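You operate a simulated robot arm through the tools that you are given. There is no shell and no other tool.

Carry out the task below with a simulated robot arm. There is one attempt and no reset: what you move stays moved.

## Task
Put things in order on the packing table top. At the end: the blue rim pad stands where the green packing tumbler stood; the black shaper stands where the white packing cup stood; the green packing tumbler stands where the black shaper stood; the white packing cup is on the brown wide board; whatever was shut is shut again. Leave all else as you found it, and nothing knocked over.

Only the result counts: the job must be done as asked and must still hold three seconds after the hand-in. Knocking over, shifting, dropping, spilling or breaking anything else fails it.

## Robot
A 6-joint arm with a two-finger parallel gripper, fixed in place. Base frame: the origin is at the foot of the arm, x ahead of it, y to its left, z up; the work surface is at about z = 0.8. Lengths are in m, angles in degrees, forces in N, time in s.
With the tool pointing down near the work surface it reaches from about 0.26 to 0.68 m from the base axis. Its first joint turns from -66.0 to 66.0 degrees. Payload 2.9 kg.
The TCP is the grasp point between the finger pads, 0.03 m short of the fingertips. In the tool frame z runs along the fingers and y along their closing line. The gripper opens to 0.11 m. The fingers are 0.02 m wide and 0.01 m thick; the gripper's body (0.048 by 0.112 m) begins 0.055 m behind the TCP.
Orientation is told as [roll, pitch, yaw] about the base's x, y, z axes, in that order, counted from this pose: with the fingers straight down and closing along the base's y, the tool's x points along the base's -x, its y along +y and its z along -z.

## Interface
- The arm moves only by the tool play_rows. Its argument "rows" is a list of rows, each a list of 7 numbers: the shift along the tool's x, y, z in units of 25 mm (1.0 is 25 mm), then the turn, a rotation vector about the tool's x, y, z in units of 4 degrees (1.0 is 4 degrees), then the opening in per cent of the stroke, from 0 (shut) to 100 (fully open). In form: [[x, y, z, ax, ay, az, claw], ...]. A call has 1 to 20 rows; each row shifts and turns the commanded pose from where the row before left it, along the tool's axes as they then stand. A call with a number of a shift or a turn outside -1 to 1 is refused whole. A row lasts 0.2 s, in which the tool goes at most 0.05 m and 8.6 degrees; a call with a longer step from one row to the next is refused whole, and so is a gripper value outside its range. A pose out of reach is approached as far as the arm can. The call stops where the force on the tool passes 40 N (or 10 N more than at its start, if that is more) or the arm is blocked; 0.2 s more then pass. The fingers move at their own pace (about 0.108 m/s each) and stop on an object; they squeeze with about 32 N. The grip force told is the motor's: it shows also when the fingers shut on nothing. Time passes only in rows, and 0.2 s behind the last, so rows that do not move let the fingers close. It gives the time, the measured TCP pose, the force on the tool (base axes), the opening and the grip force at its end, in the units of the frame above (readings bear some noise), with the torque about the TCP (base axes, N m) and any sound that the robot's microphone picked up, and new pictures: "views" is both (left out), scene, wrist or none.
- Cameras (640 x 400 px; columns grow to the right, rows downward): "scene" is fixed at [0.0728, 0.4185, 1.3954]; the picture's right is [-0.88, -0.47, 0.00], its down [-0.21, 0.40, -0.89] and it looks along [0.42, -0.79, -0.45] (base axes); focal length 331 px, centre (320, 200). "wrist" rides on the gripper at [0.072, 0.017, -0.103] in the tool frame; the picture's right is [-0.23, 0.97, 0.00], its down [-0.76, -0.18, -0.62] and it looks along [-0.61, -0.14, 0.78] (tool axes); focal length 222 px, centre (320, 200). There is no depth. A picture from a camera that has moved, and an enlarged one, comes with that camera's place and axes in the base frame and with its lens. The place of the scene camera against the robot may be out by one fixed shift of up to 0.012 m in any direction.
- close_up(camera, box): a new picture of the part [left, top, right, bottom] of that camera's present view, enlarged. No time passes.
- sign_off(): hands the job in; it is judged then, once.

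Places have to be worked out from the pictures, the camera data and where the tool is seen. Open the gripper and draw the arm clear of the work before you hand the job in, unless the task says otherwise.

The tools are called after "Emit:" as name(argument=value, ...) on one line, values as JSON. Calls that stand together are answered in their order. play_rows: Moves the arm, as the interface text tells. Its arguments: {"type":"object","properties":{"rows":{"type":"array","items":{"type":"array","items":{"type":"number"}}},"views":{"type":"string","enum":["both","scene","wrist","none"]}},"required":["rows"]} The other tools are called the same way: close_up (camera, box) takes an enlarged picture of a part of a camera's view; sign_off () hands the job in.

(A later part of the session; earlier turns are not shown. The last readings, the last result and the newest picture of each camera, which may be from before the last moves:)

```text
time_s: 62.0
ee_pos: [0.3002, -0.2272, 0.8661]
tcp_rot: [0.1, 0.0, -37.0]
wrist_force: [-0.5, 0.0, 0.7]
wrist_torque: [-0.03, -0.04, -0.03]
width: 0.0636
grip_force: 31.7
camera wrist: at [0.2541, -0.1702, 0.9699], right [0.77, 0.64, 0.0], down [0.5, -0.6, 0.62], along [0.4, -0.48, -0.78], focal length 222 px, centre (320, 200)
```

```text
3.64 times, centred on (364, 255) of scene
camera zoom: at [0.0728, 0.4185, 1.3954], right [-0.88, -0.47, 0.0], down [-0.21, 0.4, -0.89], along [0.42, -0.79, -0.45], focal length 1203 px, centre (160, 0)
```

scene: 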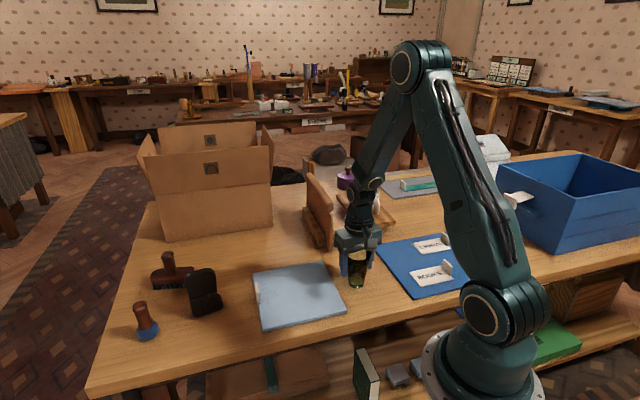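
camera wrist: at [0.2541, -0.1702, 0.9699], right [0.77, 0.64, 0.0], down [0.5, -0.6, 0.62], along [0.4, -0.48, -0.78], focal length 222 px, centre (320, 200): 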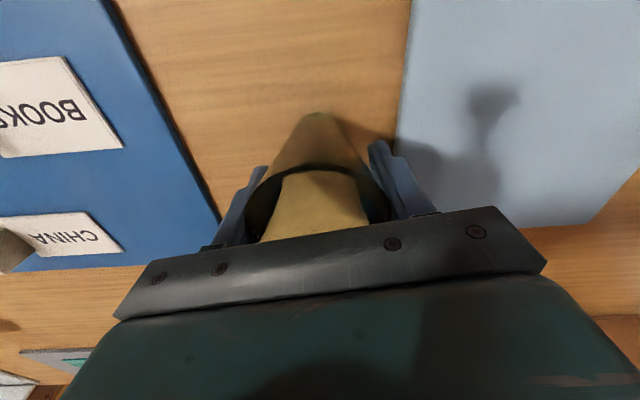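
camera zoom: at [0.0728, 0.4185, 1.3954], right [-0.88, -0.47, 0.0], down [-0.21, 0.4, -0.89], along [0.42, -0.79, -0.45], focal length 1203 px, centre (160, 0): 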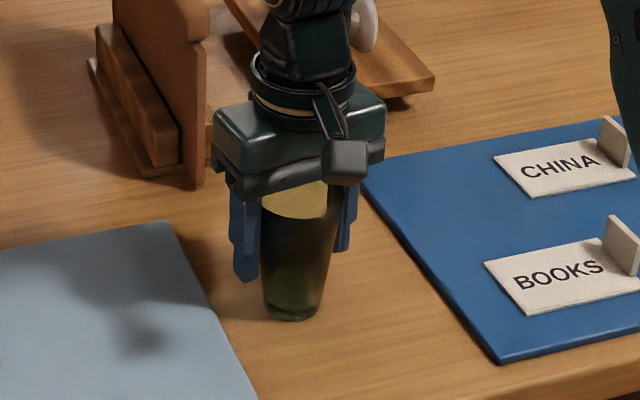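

Gripped at 0.0636 m (rim). Lifting slowly and checking it hangs upright.

Emit:
play_rows(rows=[[0, 0, -0.3, 0, 0, 0, 45], [0, 0, -0.5, 0, 0, 0, 45], [0, 0, -0.8, 0, 0, 0, 45], [0, 0, -1, 0, 0, 0, 45], [0, 0, -1, 0, 0, 0, 45], [0, 0, -1, 0, 0, 0, 45], [0, 0, -1, 0, 0, 0, 45], [0, 0, 0, 0, 0, 0, 45]], views="both")

Emit:
close_up(camera="scene", box=[300, 140, 428, 260])

```text
time_s: 63.8
ee_pos: [0.2993, -0.2284, 1.0067]
tcp_rot: [0.0, 0.0, -37.0]
wrist_force: [0.0, 0.1, -1.6]
wrist_torque: [-0.02, -0.02, -0.05]
width: 0.0638
grip_force: 32.2
camera wrist: at [0.2539, -0.1709, 1.111], right [0.77, 0.64, 0.0], down [0.5, -0.6, 0.62], along [0.4, -0.48, -0.78], focal length 222 px, centre (320, 200)
```

scene: 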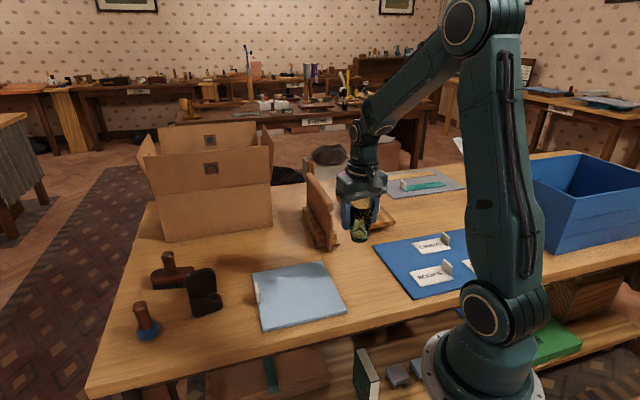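
wrist: 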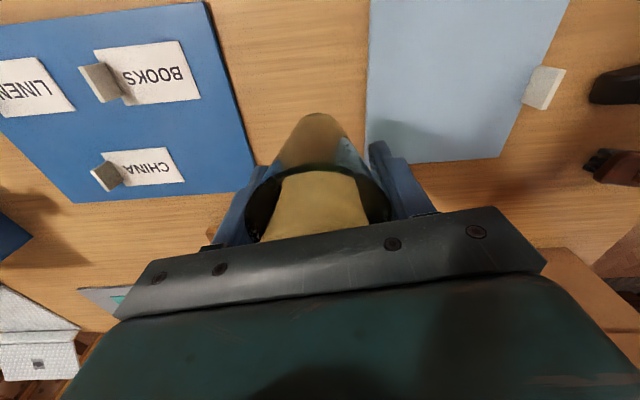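

```text
3.33 times, centred on (364, 200) of scene
camera zoom: at [0.0728, 0.4185, 1.3954], right [-0.88, -0.47, 0.0], down [-0.21, 0.4, -0.89], along [0.42, -0.79, -0.45], focal length 1103 px, centre (173, 200)
```

zoom: 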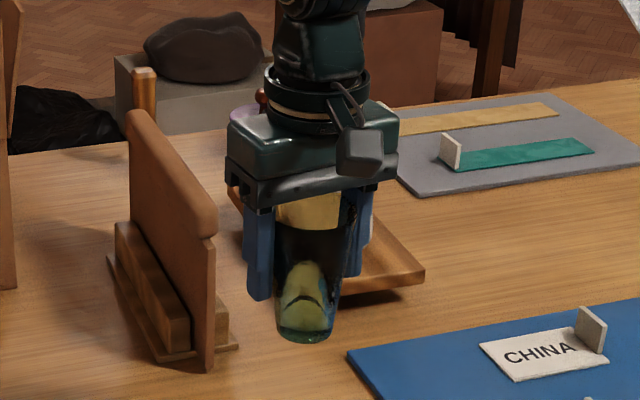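

The tumbler hangs straight. I'll carry it around the panel (via (0.45, -0.18)) to above the shaper's old spot (0.595, -0.243).

Emit:
play_rows(rows=[[-0.61, 0.861, -0.2, 0, 0, 0, 45], [-0.61, 0.861, -0.2, 0, 0, 0, 45], [-0.61, 0.861, -0.2, 0, 0, 0, 45], [-0.61, 0.861, -0.2, 0, 0, 0, 45], [-0.61, 0.861, 0, 0, 0, 0, 45], [-0.61, 0.861, 0, 0, 0, 0, 45], [-0.878, 0.211, 0, 0, 0, 0, 45], [-0.878, 0.211, 0, 0, 0, 0, 45], [-0.878, 0.211, 0, 0, 0, 0, 45], [-0.878, 0.211, 0.2, 0, 0, 0, 45], [-0.878, 0.211, 0.3, 0, 0, 0, 45], [-0.878, 0.211, 0.4, 0, 0, 0, 45], [-0.878, 0.211, 0.4, 0, 0, 0, 45], [0, 0, 0, 0, 0, 0, 45]], views="both")

Emit:
close_up(camera="scene", box=[210, 150, 330, 260])

```text
time_s: 66.8
ee_pos: [0.595, -0.2413, 0.994]
tcp_rot: [0.1, -0.2, -37.0]
wrist_force: [-0.8, -0.4, -2.5]
wrist_torque: [-0.01, -0.03, 0.0]
width: 0.0634
grip_force: 31.9
camera wrist: at [0.5502, -0.1847, 1.0968], right [0.77, 0.64, 0.0], down [0.5, -0.6, 0.62], along [0.4, -0.48, -0.78], focal length 222 px, centre (320, 200)
```

scene: 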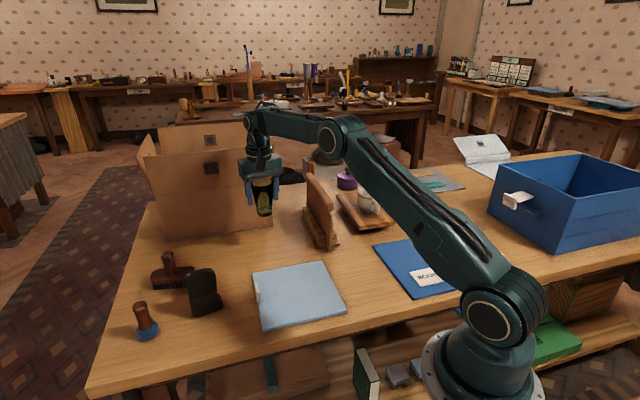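
wrist: 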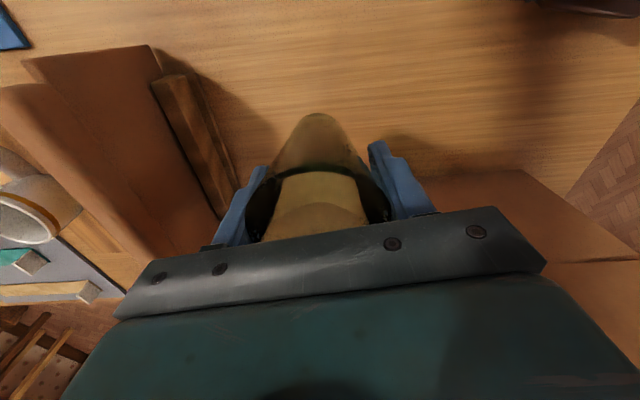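

```text
3.64 times, centred on (270, 205) of scene
camera zoom: at [0.0729, 0.4184, 1.3954], right [-0.88, -0.47, 0.0], down [-0.21, 0.4, -0.89], along [0.42, -0.79, -0.45], focal length 1203 px, centre (502, 182)
```

zoom: 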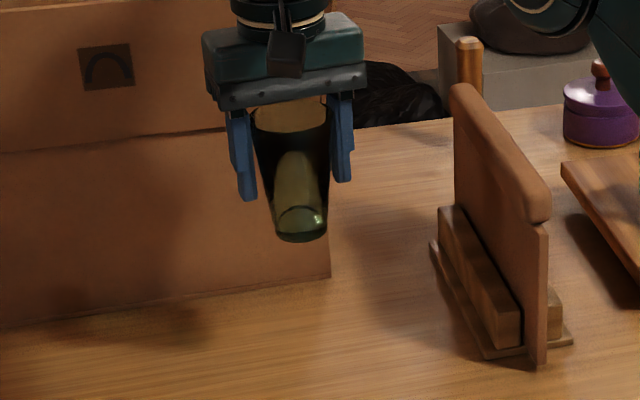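

Above the spot. Lowering to ~8 mm above the expected contact height of 0.866.

Emit:
play_rows(rows=[[0, 0, 1, 0, 0, 0, 45], [0, 0, 1, 0, 0, 0, 45], [0, 0, 1, 0, 0, 0, 45], [0, 0, 1, 0, 0, 0, 45], [0, 0, 0.6, 0, 0, 0, 45], [0, 0, 0.2, 0, 0, 0, 45], [0, 0, 0, 0, 0, 0, 45]], views="scene")

Emit:
play_rows(rows=[[0, 0, 0.1, 0, 0, 0, 45], [0, 0, 0.1, 0, 0, 0, 45], [0, 0, 0, 0, 0, 0, 45]], views="none")

```text
time_s: 68.4
ee_pos: [0.5951, -0.2417, 0.8729]
tcp_rot: [0.0, -0.1, -37.1]
wrist_force: [0.4, 0.6, -2.2]
wrist_torque: [-0.01, -0.01, -0.01]
width: 0.0633
grip_force: 31.6
```

scene: 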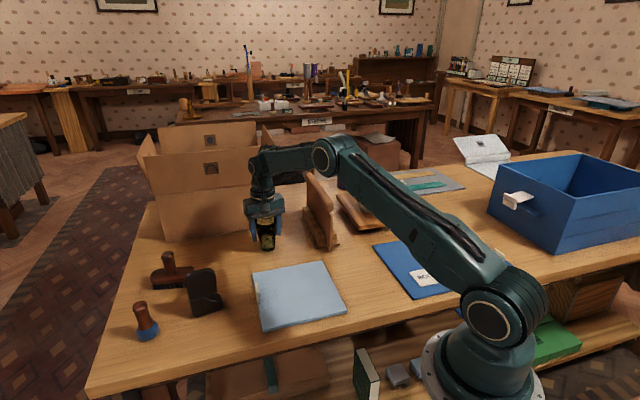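

```text
time_s: 69.2
ee_pos: [0.5941, -0.243, 0.8674]
tcp_rot: [0.0, 0.1, -37.1]
wrist_force: [-0.1, 0.3, -2.9]
wrist_torque: [0.02, -0.02, 0.02]
width: 0.0636
grip_force: 31.9
```

Nearly there, no contact yet. Continuing in ~1 mm steps.

Emit:
play_rows(rows=[[0, 0, 0.05, 0, 0, 0, 45], [0, 0, 0, 0, 0, 0, 45]], views="none")

Emit:
play_rows(rows=[[0, 0, 0.03, 0, 0, 0, 45], [0, 0, 0, 0, 0, 0, 45]], views="none")

```text
time_s: 69.8
ee_pos: [0.5944, -0.2421, 0.8669]
tcp_rot: [-0.1, 0.0, -36.9]
wrist_force: [0.3, -0.7, -1.6]
wrist_torque: [-0.03, 0.01, -0.01]
width: 0.0633
grip_force: 32.3
```

```text
time_s: 70.4
ee_pos: [0.595, -0.242, 0.8667]
tcp_rot: [0.0, 0.0, -37.1]
wrist_force: [0.1, -0.2, -2.0]
wrist_torque: [0.01, -0.02, -0.04]
width: 0.0635
grip_force: 32.3
```

Still free. Another 1 mm at a time.

Emit:
play_rows(rows=[[0, 0, 0.04, 0, 0, 0, 45], [0, 0, 0, 0, 0, 0, 45]], views="none")

Emit:
play_rows(rows=[[0, 0, 0.03, 0, 0, 0, 45], [0, 0, 0, 0, 0, 0, 45]], views="none")

```text
time_s: 71.0
ee_pos: [0.5946, -0.2425, 0.8658]
tcp_rot: [0.0, -0.1, -37.1]
wrist_force: [-3.4, -0.1, 7.1]
wrist_torque: [0.17, 0.16, 0.04]
width: 0.0634
grip_force: 32.2
```

```text
time_s: 71.6
ee_pos: [0.5956, -0.2428, 0.8668]
tcp_rot: [0.1, -0.1, -37.0]
wrist_force: [-4.8, 1.7, 16.3]
wrist_torque: [0.35, 0.22, 0.05]
width: 0.0631
grip_force: 32.2
```

Contact made (16 N). Easing up 1 mm then opening gradually.

Emit:
play_rows(rows=[[0, 0, -0.05, 0, 0, 0, 45], [0, 0, 0, 0, 0, 0, 45]], views="none")

Emit:
play_rows(rows=[[0, 0, 0, 0, 0, 0, 56], [0, 0, 0, 0, 0, 0, 59], [0, 0, 0, 0, 0, 0, 62], [0, 0, 0, 0, 0, 0, 68], [0, 0, 0, 0, 0, 0, 78], [0, 0, 0, 0, 0, 0, 90], [0, 0, 0, 0, 0, 0, 100], [0, 0, 0, 0, 0, 0, 100]], views="both")

Emit:
close_up(camera="scene", box=[210, 160, 330, 270])

```text
time_s: 72.2
ee_pos: [0.5953, -0.2414, 0.8659]
tcp_rot: [-0.1, -0.2, -37.0]
wrist_force: [-0.9, -0.9, 12.6]
wrist_torque: [0.15, -0.06, -0.03]
width: 0.0632
grip_force: 31.9
```

```text
time_s: 74.0
ee_pos: [0.5941, -0.2426, 0.8662]
tcp_rot: [0.0, 0.1, -37.0]
wrist_force: [1.2, 1.1, -0.6]
wrist_torque: [-0.01, -0.02, -0.01]
width: 0.11
grip_force: 0.1
camera wrist: at [0.5494, -0.185, 0.9692], right [0.77, 0.64, 0.0], down [0.5, -0.6, 0.62], along [0.4, -0.48, -0.78], focal length 222 px, centre (320, 200)
```

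scene: 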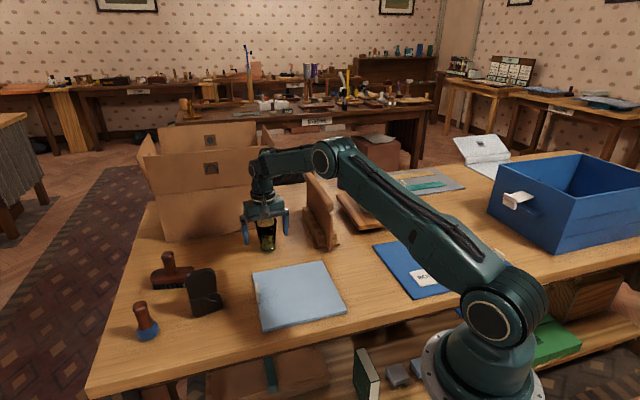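
wrist: 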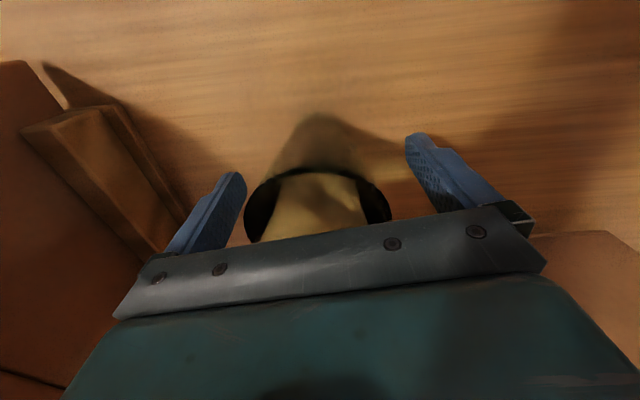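

```text
3.64 times, centred on (270, 215) of scene
camera zoom: at [0.0728, 0.4185, 1.3954], right [-0.88, -0.47, 0.0], down [-0.21, 0.4, -0.89], along [0.42, -0.79, -0.45], focal length 1203 px, centre (502, 146)
```

zoom: 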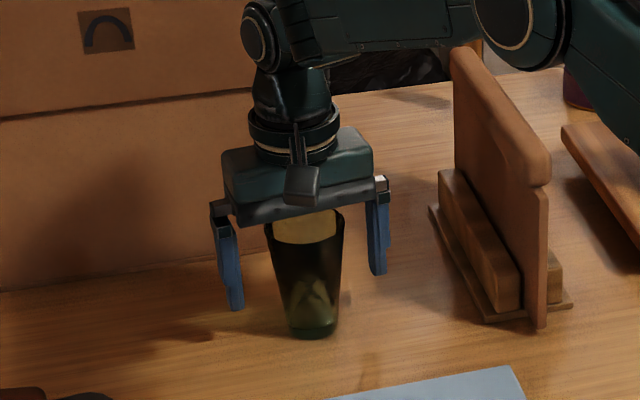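

The tumbler stands upright in the shaper's old spot. I'll rise clear of it straight up.

Emit:
play_rows(rows=[[0, 0, -0.5, 0, 0, 0, 100], [0, 0, -1, 0, 0, 0, 100], [0, 0, -1, 0, 0, 0, 100], [0, 0, -1, 0, 0, 0, 100], [0, 0, -1, 0, 0, 0, 100], [0, 0, -1, 0, 0, 0, 100], [0, 0, -0.5, 0, 0, 0, 100], [0, 0, 0, 0, 0, 0, 100]], views="both")

Emit:
close_up(camera="wrist", box=[220, 50, 420, 200])

```text
time_s: 75.8
ee_pos: [0.596, -0.2417, 1.0164]
tcp_rot: [0.0, 0.1, -37.0]
wrist_force: [-0.6, -0.3, 0.2]
wrist_torque: [0.0, 0.01, -0.01]
width: 0.11
grip_force: 0.0
camera wrist: at [0.5496, -0.1837, 1.1193], right [0.77, 0.64, 0.0], down [0.5, -0.6, 0.62], along [0.4, -0.48, -0.78], focal length 222 px, centre (320, 200)
```

scene: 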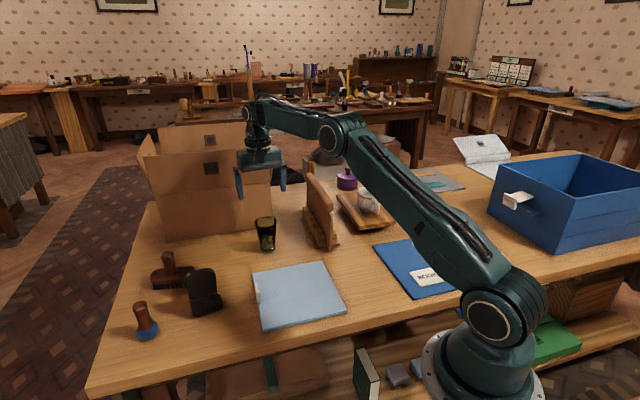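
wrist: 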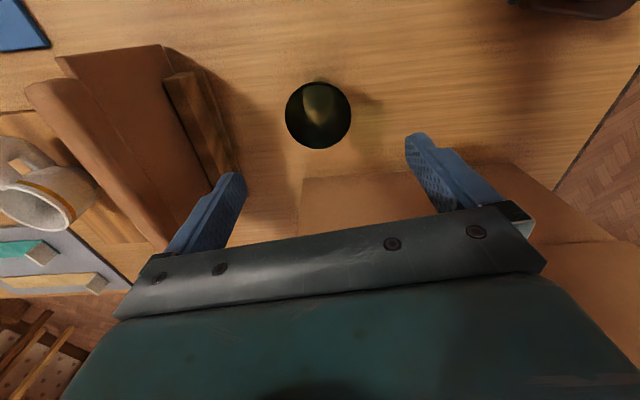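

```text
2.67 times, centred on (320, 125) of wrist
camera zoom: at [0.5496, -0.1837, 1.1193], right [0.77, 0.64, 0.0], down [0.5, -0.6, 0.62], along [0.4, -0.48, -0.78], focal length 592 px, centre (320, 400)
```

zoom: 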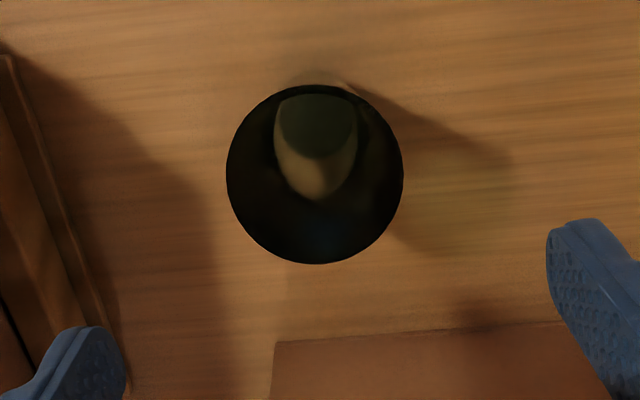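

Tumbler is in place and upright. Now moving to hover near the blue pad.

Emit:
play_rows(rows=[[0.627, 0.965, 0, 0, 0, 0, 100], [0.627, 0.965, 0, 0, 0, 0, 100], [0.627, 0.965, 0, 0, 0, 0, 100], [0.627, 0.965, 0, 0, 0, 0, 100], [0.627, 0.965, 0, 0, 0, 0, 100], [0.627, 0.965, 0, 0, 0, 0, 100], [0.627, 0.965, 0, 0, 0, 0, 100], [0.627, 0.965, 0, 0, 0, 0, 100], [0.627, 0.965, 0, 0, 0, 0, 100], [0.627, 0.965, 0, 0, 0, 0, 100], [0.627, 0.965, 0, 0, 0, 0, 100], [0.627, 0.965, 0, 0, 0, 0, 100], [0.627, 0.965, 0, 0, 0, 0, 100], [0, 0, 0, 0, 0, 0, 100]], views="both")

Emit:
close_up(camera="wrist", box=[230, 50, 430, 200])

Emit:
close_up(camera="scene", box=[100, 240, 260, 350])

```text
time_s: 78.8
ee_pos: [0.6209, 0.1319, 1.0168]
tcp_rot: [0.0, 0.0, -37.0]
wrist_force: [-0.1, 0.5, 0.6]
wrist_torque: [-0.02, -0.02, -0.02]
width: 0.1101
grip_force: 0.0
camera wrist: at [0.5751, 0.1892, 1.1201], right [0.77, 0.64, 0.0], down [0.5, -0.6, 0.62], along [0.4, -0.48, -0.78], focal length 222 px, centre (320, 200)
```

scene: 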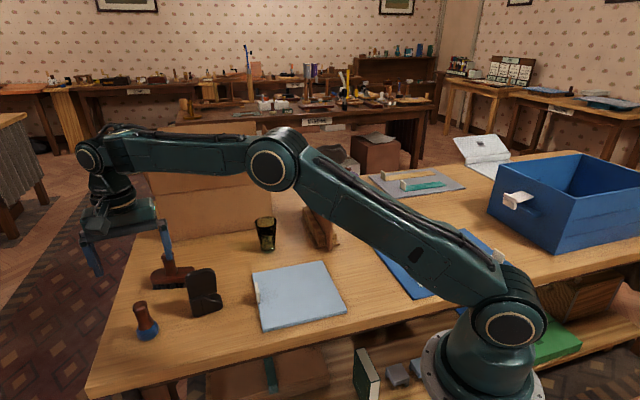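
wrist: 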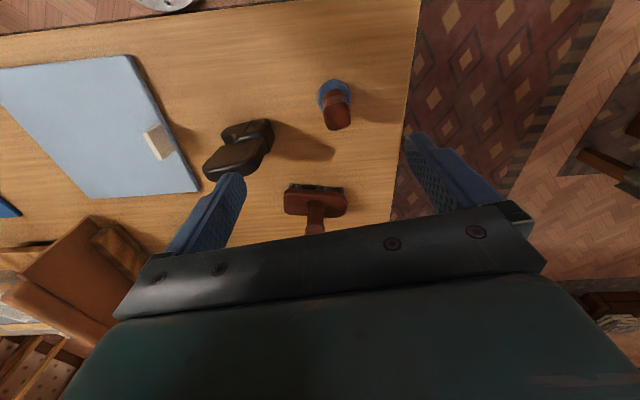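

```text
2.67 times, centred on (330, 125) of wrist
camera zoom: at [0.5751, 0.1892, 1.1201], right [0.77, 0.64, 0.0], down [0.5, -0.6, 0.62], along [0.4, -0.48, -0.78], focal length 592 px, centre (293, 400)
```

zoom: 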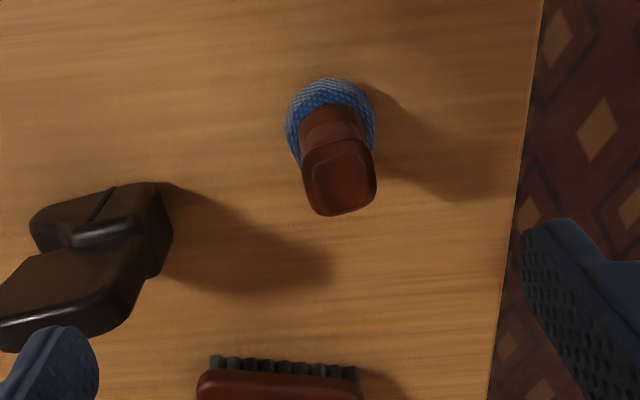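

```text
3.64 times, centred on (180, 295) of scene
camera zoom: at [0.0728, 0.4185, 1.3954], right [-0.88, -0.47, 0.0], down [-0.21, 0.4, -0.89], along [0.42, -0.79, -0.45], focal length 1203 px, centre (829, -146)
```

zoom: 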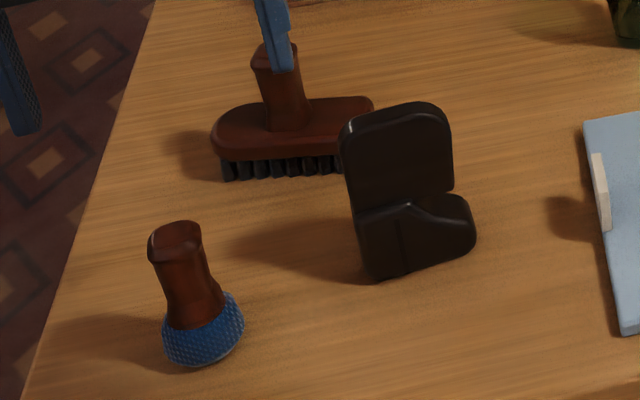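

Blue pad is upright at (0.638, 0.1425), top z≈0.887, handle ≈0.029 wide. I'll descend to z≈0.955 and centre over it.

Emit:
play_rows(rows=[[0, 0, 0.8, 0, 0, 0, 100], [0, 0, 0.8, 0, 0, 0, 100], [0, 0, 0.8, 0, 0, 0, 100], [-0.29, 0.75, 0, 0, 0, 0, 100], [0, 0, 0, 0, 0, 0, 100]], views="both")

Emit:
close_up(camera="wrist", box=[220, 50, 420, 200])

```text
time_s: 80.0
ee_pos: [0.6374, 0.1419, 0.9564]
tcp_rot: [0.0, 0.0, -37.0]
wrist_force: [0.4, 0.4, 0.7]
wrist_torque: [0.03, 0.0, 0.02]
width: 0.1098
grip_force: 0.0
camera wrist: at [0.5915, 0.1995, 1.0612], right [0.77, 0.64, 0.0], down [0.5, -0.6, 0.62], along [0.4, -0.48, -0.78], focal length 222 px, centre (320, 200)
```

scene: 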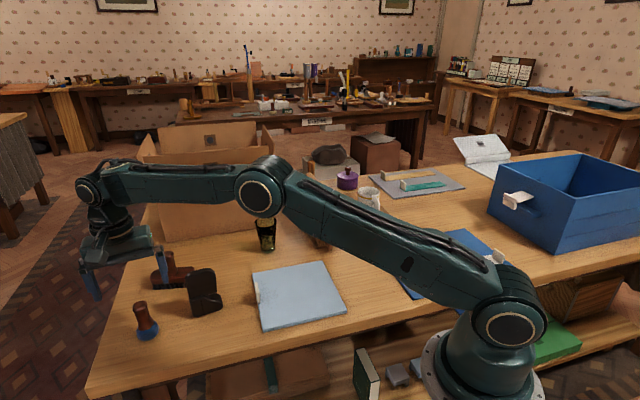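
wrist: 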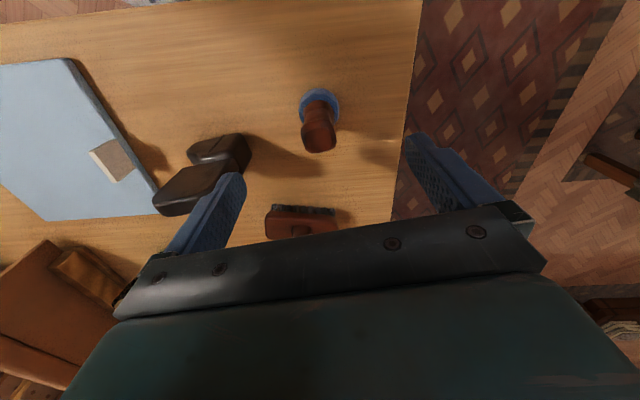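

```text
2.67 times, centred on (320, 125) of wrist
camera zoom: at [0.5915, 0.1995, 1.0612], right [0.77, 0.64, 0.0], down [0.5, -0.6, 0.62], along [0.4, -0.48, -0.78], focal length 592 px, centre (320, 400)
```

zoom: 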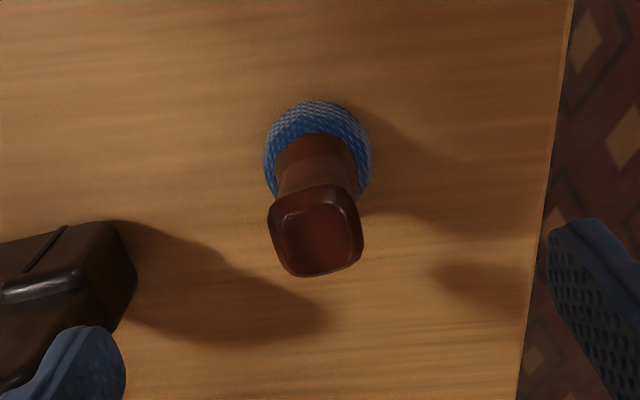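

TCP is centred over the handle. I'll narrow the fingers to 65% (to keep away from the shaper) and lower to z≈0.868.

Emit:
play_rows(rows=[[0, 0, 0, 0, 0, 0, 80], [0, 0, 0, 0, 0, 0, 65], [0, 0, 0.8, 0, 0, 0, 65], [0, 0, 0.9, 0, 0, 0, 65], [0, 0, 0.9, 0, 0, 0, 65], [0, 0, 0.9, 0, 0, 0, 65], [0, 0, 0, 0, 0, 0, 65]], views="both")

Emit:
close_up(camera="scene", box=[80, 240, 240, 360])

```text
time_s: 81.6
ee_pos: [0.6375, 0.1418, 0.8675]
tcp_rot: [0.1, -0.1, -37.1]
wrist_force: [0.2, -0.4, -0.2]
wrist_torque: [-0.01, 0.0, 0.02]
width: 0.0715
grip_force: 0.2
camera wrist: at [0.5913, 0.1984, 0.9715], right [0.77, 0.64, 0.0], down [0.5, -0.6, 0.62], along [0.4, -0.48, -0.78], focal length 222 px, centre (320, 200)
```

scene: 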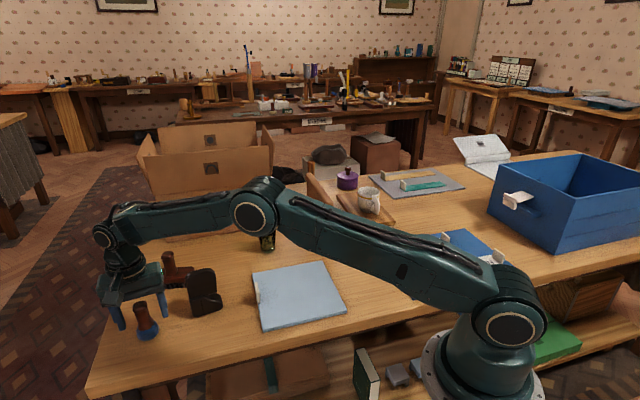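
wrist: 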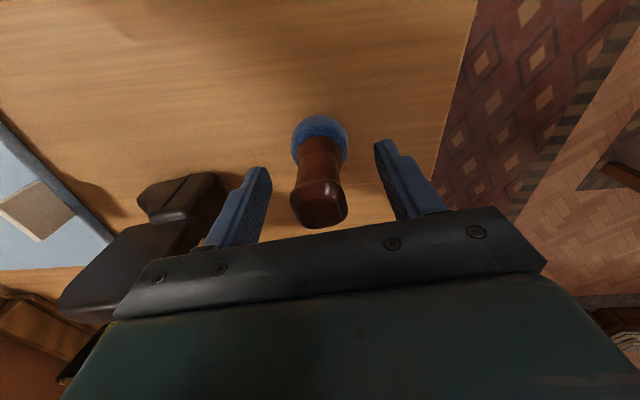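

```text
3.33 times, centred on (160, 300) of scene
camera zoom: at [0.0728, 0.4185, 1.3954], right [-0.88, -0.47, 0.0], down [-0.21, 0.4, -0.89], along [0.42, -0.79, -0.45], focal length 1103 px, centre (853, -133)
```

zoom: 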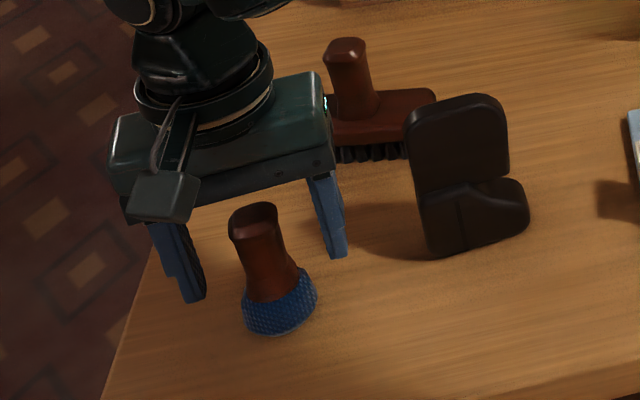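

Readings and both views agree the handle is centred between the fingers. Closing.

Emit:
play_rows(rows=[[0, 0, 0, 0, 0, 0, 45], [0, 0, 0, 0, 0, 0, 30], [0, 0, 0, 0, 0, 0, 15], [0, 0, 0, 0, 0, 0, 5], [0, 0, 0, 0, 0, 0, 5]], views="both")

Emit:
close_up(camera="scene", box=[80, 240, 240, 360])

```text
time_s: 82.8
ee_pos: [0.6379, 0.1417, 0.8669]
tcp_rot: [0.0, -0.1, -37.0]
wrist_force: [-1.0, 0.1, 0.1]
wrist_torque: [-0.01, -0.01, 0.04]
width: 0.0255
grip_force: 31.8
camera wrist: at [0.5913, 0.1985, 0.9717], right [0.77, 0.64, 0.0], down [0.5, -0.6, 0.62], along [0.4, -0.48, -0.78], focal length 222 px, centre (320, 200)
```

scene: 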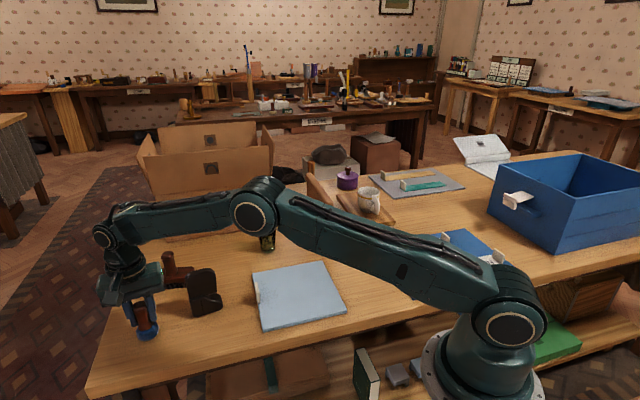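
wrist: 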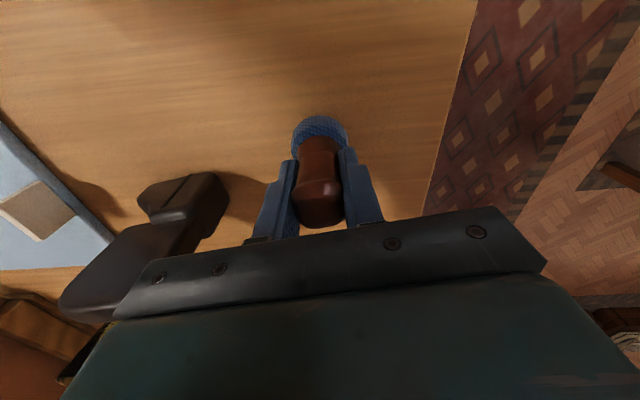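

```text
3.33 times, centred on (160, 300) of scene
camera zoom: at [0.0728, 0.4185, 1.3954], right [-0.88, -0.47, 0.0], down [-0.21, 0.4, -0.89], along [0.42, -0.79, -0.45], focal length 1103 px, centre (853, -133)
```

zoom: 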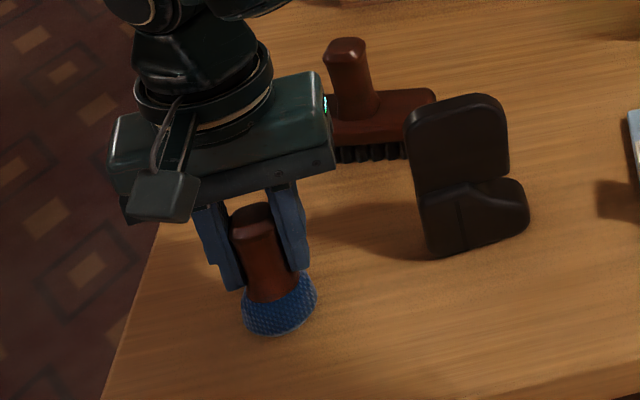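

Gripped at 0.0255 m with 32 N. Lifting slowly.

Emit:
play_rows(rows=[[0, 0, -0.3, 0, 0, 0, 5], [0, 0, -0.5, 0, 0, 0, 5], [0, 0, -0.8, 0, 0, 0, 5], [0, 0, -1, 0, 0, 0, 5], [0, 0, -1, 0, 0, 0, 5], [0, 0, 0, 0, 0, 0, 5]], views="both")

Emit:
close_up(camera="scene", box=[80, 200, 240, 320])

```text
time_s: 84.2
ee_pos: [0.6361, 0.1423, 0.9578]
tcp_rot: [0.0, 0.1, -37.0]
wrist_force: [-0.2, -1.0, -0.4]
wrist_torque: [0.0, 0.0, 0.01]
width: 0.0254
grip_force: 32.4
camera wrist: at [0.5914, 0.199, 1.0621], right [0.77, 0.64, 0.0], down [0.5, -0.6, 0.62], along [0.4, -0.48, -0.78], focal length 222 px, centre (320, 200)
```

scene: 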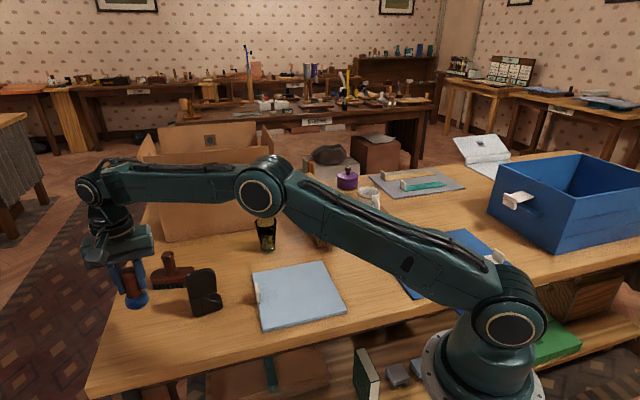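
wrist: 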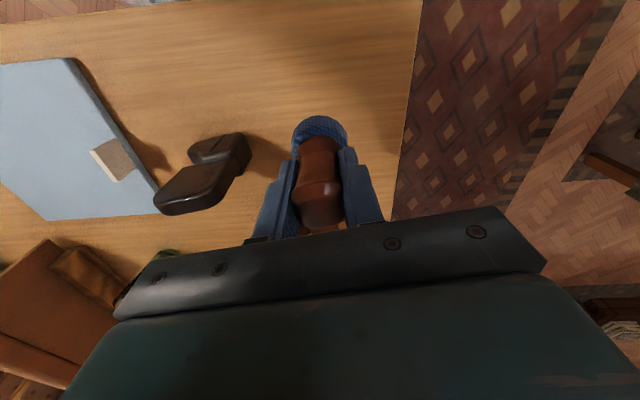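

```text
3.33 times, centred on (160, 260) of scene
camera zoom: at [0.0728, 0.4185, 1.3954], right [-0.88, -0.47, 0.0], down [-0.21, 0.4, -0.89], along [0.42, -0.79, -0.45], focal length 1103 px, centre (853, 0)
```

zoom: 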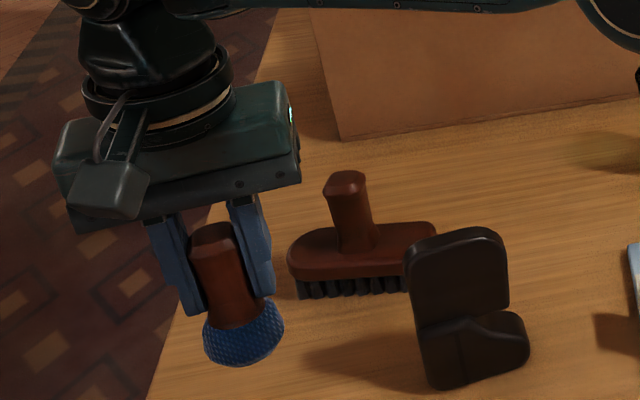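

Pad is held upright. I'll rise while drawing slightly inward (to stay in reach), then head for the tumbler's old spot, passing high over the shaper.

Emit:
play_rows(rows=[[0.26, -0.305, -0.95, 0, 0, 0, 5], [0.26, -0.305, -0.95, 0, 0, 0, 5], [0.26, -0.305, -0.95, 0, 0, 0, 5], [0.0585, -0.985, 0, 0, 0, 0, 5], [0.0585, -0.985, 0, 0, 0, 0, 5], [0.0585, -0.985, 0, 0, 0, 0, 5], [0.0585, -0.985, 0, 0, 0, 0, 5], [0.0585, -0.985, 0, 0, 0, 0, 5], [0.0585, -0.985, 0, 0, 0, 0, 5], [0.0585, -0.985, 0, 0, 0, 0, 5], [0.0585, -0.985, 0, 0, 0, 0, 5], [0.0585, -0.985, 0, 0, 0, 0, 5], [0.0585, -0.985, 0, 0, 0, 0, 5], [0.0585, -0.985, 0, 0, 0, 0, 5], [0.0585, -0.985, 0, 0, 0, 0, 5], [0, 0, 0, 0, 0, 0, 5]], views="scene")

```text
time_s: 87.6
ee_pos: [0.4158, -0.0913, 1.0316]
tcp_rot: [0.0, -0.1, -37.0]
wrist_force: [-0.3, -0.1, -0.4]
wrist_torque: [-0.03, 0.01, -0.04]
width: 0.0252
grip_force: 31.9
```

scene: 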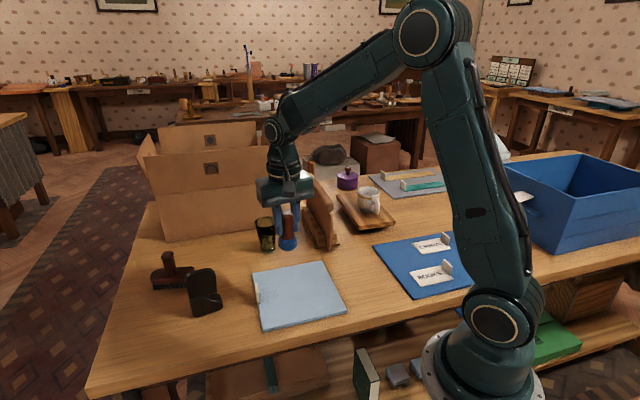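

On track. Finishing the move to (0.2995, -0.227) and beginning the descent.

Emit:
play_rows(rows=[[0.056, -0.892, 0, 0, 0, 0, 5], [0.056, -0.892, 0, 0, 0, 0, 5], [0.056, -0.892, 0, 0, 0, 0, 5], [0.056, -0.892, 0, 0, 0, 0, 5], [0.056, -0.892, 0, 0, 0, 0, 5], [0.056, -0.892, 0, 0, 0, 0, 5], [0.056, -0.892, 0, 0, 0, 0, 5], [0.056, -0.892, 0, 0, 0, 0, 5], [0, 0, 0.8, 0, 0, 0, 5], [0, 0, 1, 0, 0, 0, 5], [0, 0, 1, 0, 0, 0, 5], [0, 0, 0.8, 0, 0, 0, 5], [0, 0, 0, 0, 0, 0, 5]], views="both")

Emit:
close_up(camera="scene", box=[290, 190, 430, 310])

```text
time_s: 90.4
ee_pos: [0.3004, -0.2255, 0.94]
tcp_rot: [0.0, 0.0, -37.0]
wrist_force: [0.1, 0.2, -0.7]
wrist_torque: [0.0, -0.04, 0.02]
width: 0.0254
grip_force: 32.1
camera wrist: at [0.2542, -0.1688, 1.0434], right [0.77, 0.64, 0.0], down [0.5, -0.6, 0.62], along [0.4, -0.48, -0.78], focal length 222 px, centre (320, 200)
```

scene: 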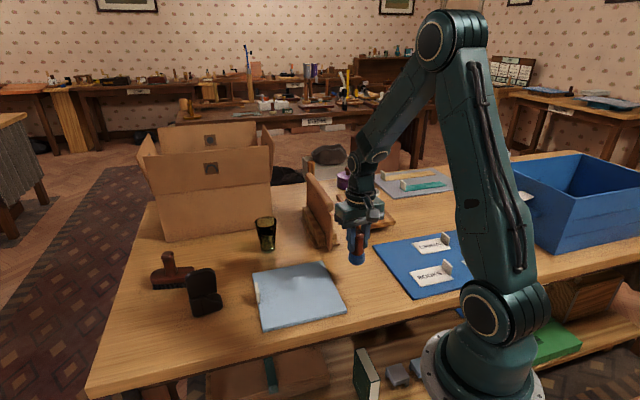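
wrist: 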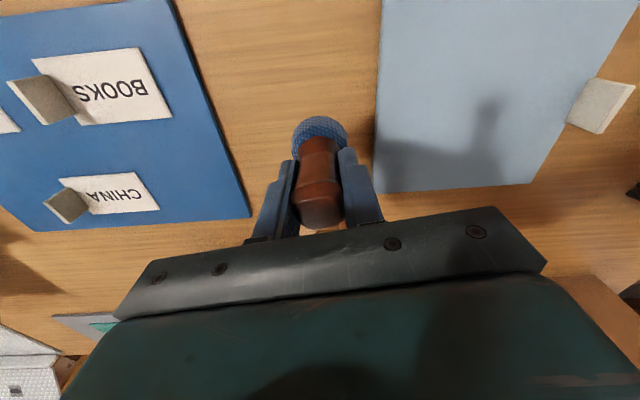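

```text
3.33 times, centred on (360, 250) of scene
camera zoom: at [0.0728, 0.4185, 1.3954], right [-0.88, -0.47, 0.0], down [-0.21, 0.4, -0.89], along [0.42, -0.79, -0.45], focal length 1103 px, centre (187, 33)
```

zoom: 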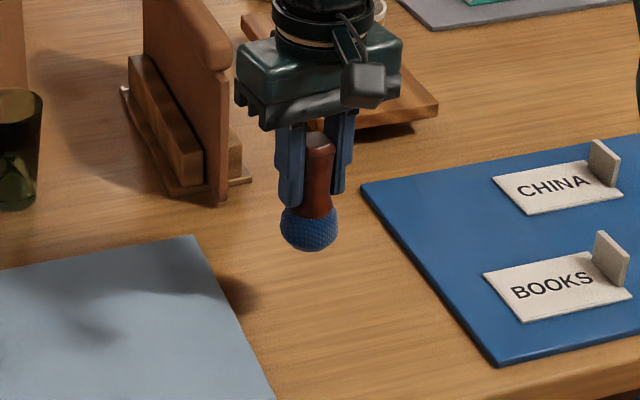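

Over the tumbler's old spot. Lowering to about 1 cm above contact, then small steps.

Emit:
play_rows(rows=[[0, 0, 1, 0, 0, 0, 5], [0, 0, 1, 0, 0, 0, 5], [0, 0, 0.5, 0, 0, 0, 5], [0, 0, 0.2, 0, 0, 0, 5], [0, 0, 0, 0, 0, 0, 5]], views="none")

Emit:
play_rows(rows=[[0, 0, 0.08, 0, 0, 0, 5], [0, 0, 0.06, 0, 0, 0, 5], [0, 0, 0, 0, 0, 0, 5]], views="none")

```text
time_s: 91.6
ee_pos: [0.2991, -0.2254, 0.8717]
tcp_rot: [0.0, 0.0, -37.0]
wrist_force: [-0.3, -0.5, -0.7]
wrist_torque: [0.0, 0.0, 0.0]
width: 0.0255
grip_force: 31.6
```

```text
time_s: 92.4
ee_pos: [0.301, -0.2251, 0.8683]
tcp_rot: [-0.1, 0.0, -37.0]
wrist_force: [-1.0, -0.9, 0.6]
wrist_torque: [0.02, 0.04, 0.01]
width: 0.0256
grip_force: 32.2
```

Emit:
play_rows(rows=[[0, 0, 0.05, 0, 0, 0, 5], [0, 0, 0, 0, 0, 0, 5]], views="none")

```text
time_s: 93.0
ee_pos: [0.2994, -0.2256, 0.8689]
tcp_rot: [0.1, 0.0, -37.1]
wrist_force: [-0.8, 1.0, 12.0]
wrist_torque: [0.11, 0.07, 0.02]
width: 0.0257
grip_force: 31.7
```

Contact (12 N). Easing up under 1 mm and opening gradually.

Emit:
play_rows(rows=[[0, 0, -0.035, 0, 0, 0, 5], [0, 0, 0, 0, 0, 0, 5]], views="none")

Emit:
play_rows(rows=[[0, 0, 0, 0, 0, 0, 22], [0, 0, 0, 0, 0, 0, 25], [0, 0, 0, 0, 0, 0, 29], [0, 0, 0, 0, 0, 0, 36], [0, 0, 0, 0, 0, 0, 48], [0, 0, 0, 0, 0, 0, 62], [0, 0, 0, 0, 0, 0, 75], [0, 0, 0, 0, 0, 0, 75]], views="both")

Emit:
close_up(camera="scene", box=[290, 200, 430, 310])

```text
time_s: 93.6
ee_pos: [0.3001, -0.2256, 0.869]
tcp_rot: [0.0, 0.0, -37.0]
wrist_force: [0.7, -2.0, 3.9]
wrist_torque: [-0.09, -0.03, 0.01]
width: 0.0255
grip_force: 31.6
```

```text
time_s: 95.4
ee_pos: [0.2997, -0.225, 0.8678]
tcp_rot: [0.0, 0.1, -37.0]
wrist_force: [0.2, 0.0, -0.8]
wrist_torque: [0.0, -0.03, 0.02]
width: 0.0825
grip_force: 0.1
camera wrist: at [0.2542, -0.1675, 0.9717], right [0.77, 0.64, 0.0], down [0.5, -0.6, 0.62], along [0.4, -0.48, -0.78], focal length 222 px, centre (320, 200)
```

scene: 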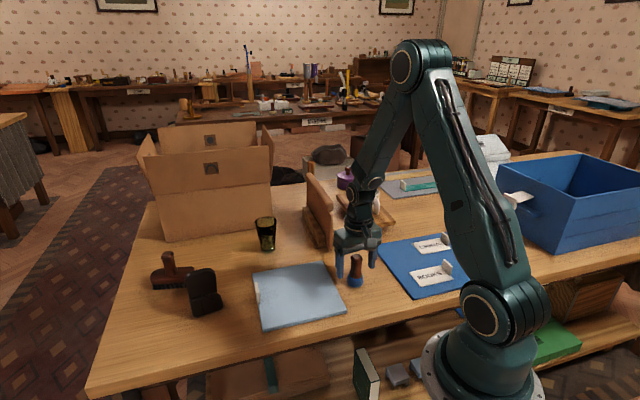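
wrist: 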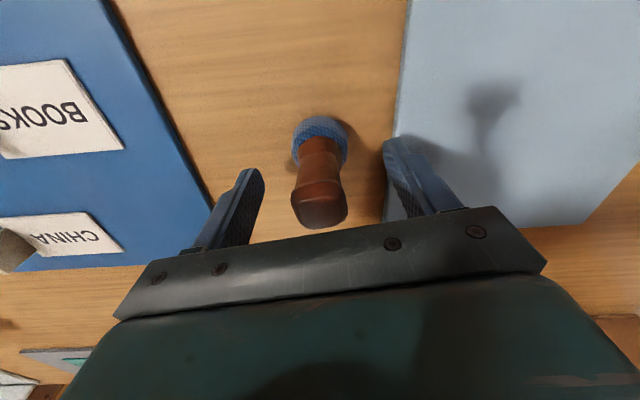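

```text
3.64 times, centred on (360, 255) of scene
camera zoom: at [0.0728, 0.4185, 1.3954], right [-0.88, -0.47, 0.0], down [-0.21, 0.4, -0.89], along [0.42, -0.79, -0.45], focal length 1203 px, centre (174, 0)
```

zoom: 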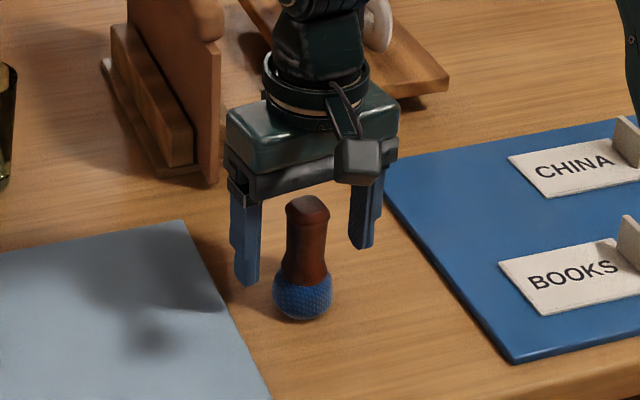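

The pad stands free. Opening is clear, so I'll rise straight up and then inspect everything.

Emit:
play_rows(rows=[[0, 0, -0.5, 0, 0, 0, 75], [0, 0, -1, 0, 0, 0, 75], [0, 0, -1, 0, 0, 0, 75], [0, 0, -1, 0, 0, 0, 75], [0, 0, -1, 0, 0, 0, 100], [0, 0, -1, 0, 0, 0, 100], [0, 0, -1, 0, 0, 0, 100], [0, 0, -1, 0, 0, 0, 100], [0, 0, 0, 0, 0, 0, 100]], views="both")

Emit:
close_up(camera="scene", box=[80, 200, 400, 400])

Emit:
close_up(camera="scene", box=[290, 150, 480, 310])

Emit:
close_up(camera="wrist", box=[220, 20, 420, 180])

```text
time_s: 97.4
ee_pos: [0.2999, -0.2239, 1.0553]
tcp_rot: [0.0, 0.0, -37.0]
wrist_force: [0.1, 0.7, -0.4]
wrist_torque: [-0.02, -0.02, -0.01]
width: 0.1099
grip_force: 0.1
camera wrist: at [0.2547, -0.1666, 1.1601], right [0.77, 0.64, 0.0], down [0.5, -0.6, 0.62], along [0.4, -0.48, -0.78], focal length 222 px, centre (320, 200)
```

scene: 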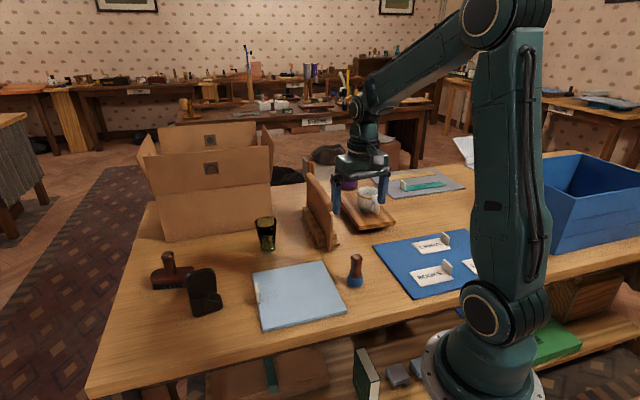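
wrist: 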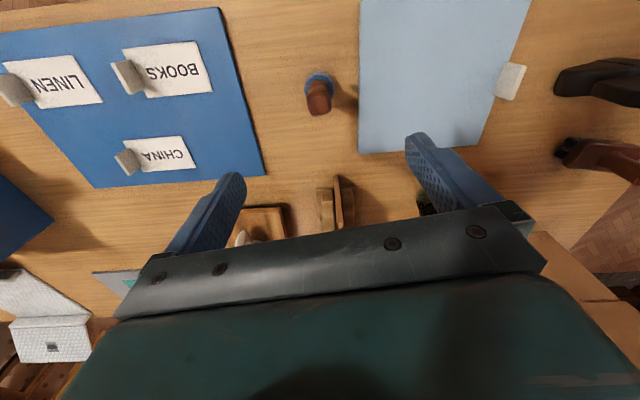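

```text
2.00 times, centred on (240, 300) of scene
camera zoom: at [0.0728, 0.4185, 1.3954], right [-0.88, -0.47, 0.0], down [-0.21, 0.4, -0.89], along [0.42, -0.79, -0.45], focal length 662 px, centre (480, 0)
```

zoom: 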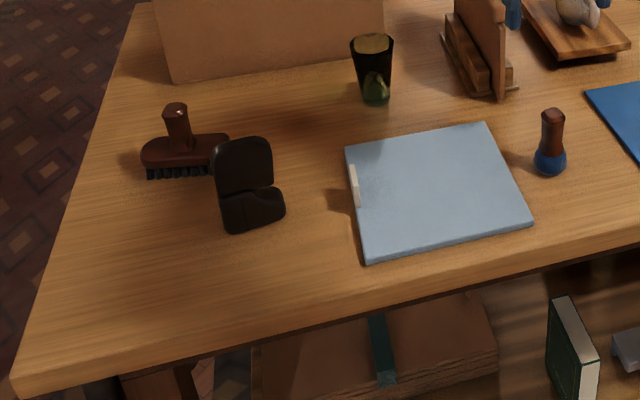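

```text
2.50 times, centred on (385, 230) of scene
camera zoom: at [0.0728, 0.4185, 1.3954], right [-0.88, -0.47, 0.0], down [-0.21, 0.4, -0.89], along [0.42, -0.79, -0.45], focal length 827 px, centre (158, 125)
```

zoom: 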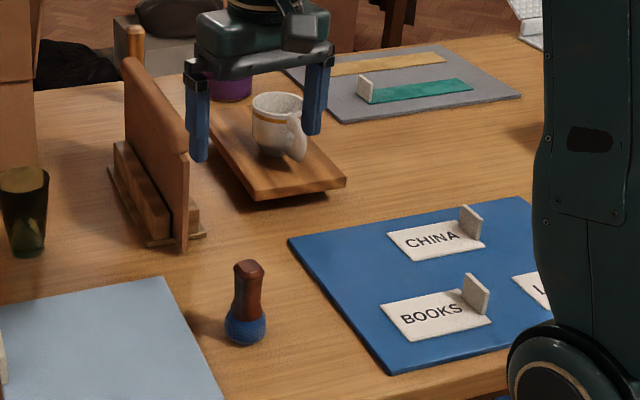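

```text
2.50 times, centred on (320, 100) of wrist
camera zoom: at [0.2547, -0.1666, 1.1601], right [0.77, 0.64, 0.0], down [0.5, -0.6, 0.62], along [0.4, -0.48, -0.78], focal length 555 px, centre (320, 450)
```

zoom: 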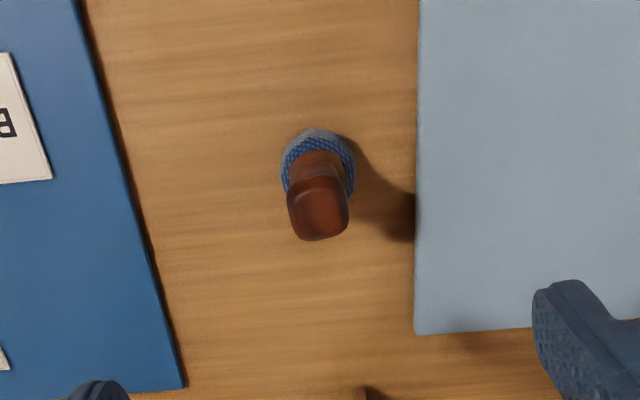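

All four items look correctly placed and upright. I'll draw the arm back to a clear, high spot and do a last comparison with the starting picture.

Emit:
play_rows(rows=[[0, 0.5, -0.5, 0, 0, 0, 100], [0, 0.9, -0.5, 0, 0, 0, 100], [0, 0.9, -0.3, 0, 0, 0, 100], [0, 0.9, 0, 0, 0, 0, 100], [0, 0.9, 0, 0, 0, 0, 100], [0, 0.9, 0, 0, 0, 0, 100], [0, 0, 0, 0, 0, 0, 100]], views="both")

Emit:
close_up(camera="scene", box=[230, 130, 550, 330])

Emit:
close_up(camera="scene", box=[328, 160, 440, 240])

```text
time_s: 99.0
ee_pos: [0.3747, -0.1269, 1.0892]
tcp_rot: [0.1, -0.1, -37.0]
wrist_force: [-0.3, 0.1, 0.1]
wrist_torque: [-0.02, 0.02, 0.02]
width: 0.1099
grip_force: 0.1
camera wrist: at [0.3288, -0.0689, 1.1918], right [0.77, 0.64, 0.0], down [0.5, -0.6, 0.62], along [0.4, -0.48, -0.78], focal length 222 px, centre (320, 200)
```

scene: 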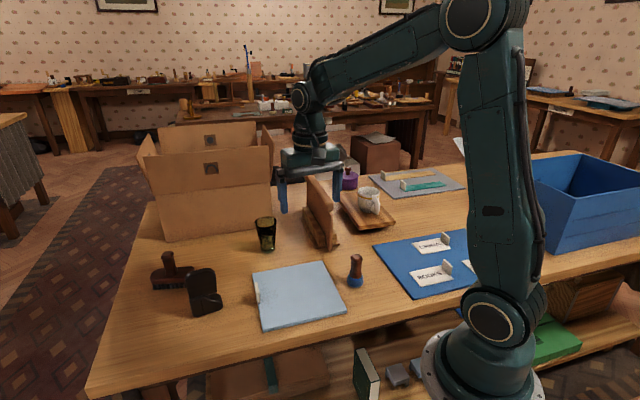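
wrist: 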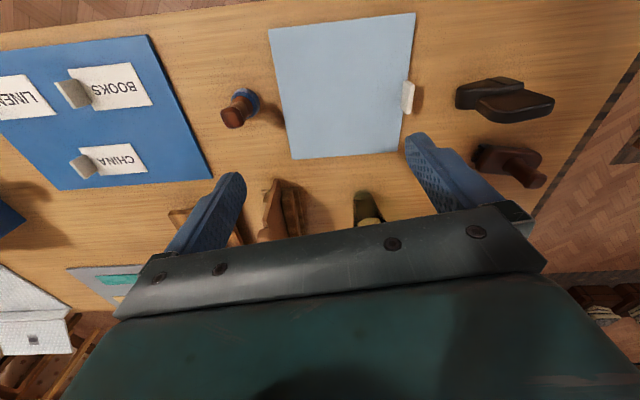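

```text
2.00 times, centred on (390, 230) of scene
camera zoom: at [0.0728, 0.4185, 1.3954], right [-0.88, -0.47, 0.0], down [-0.21, 0.4, -0.89], along [0.42, -0.79, -0.45], focal length 662 px, centre (180, 140)
```

zoom: 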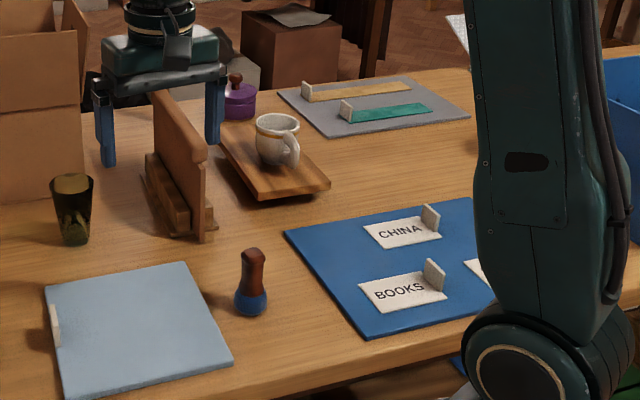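

```text
5.00 times, centred on (384, 200) of scene
camera zoom: at [0.0728, 0.4185, 1.3954], right [-0.88, -0.47, 0.0], down [-0.21, 0.4, -0.89], along [0.42, -0.79, -0.45], focal length 1654 px, centre (0, 200)
```

zoom: 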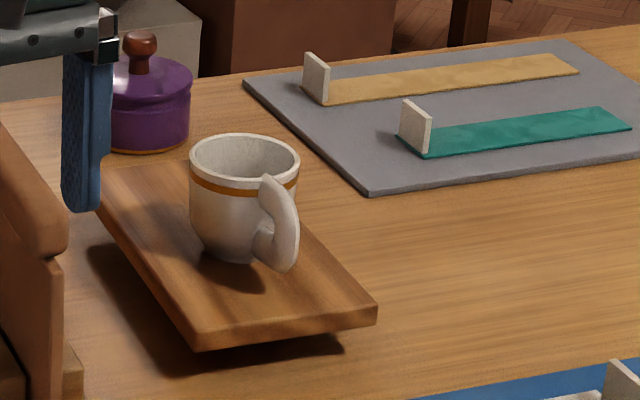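

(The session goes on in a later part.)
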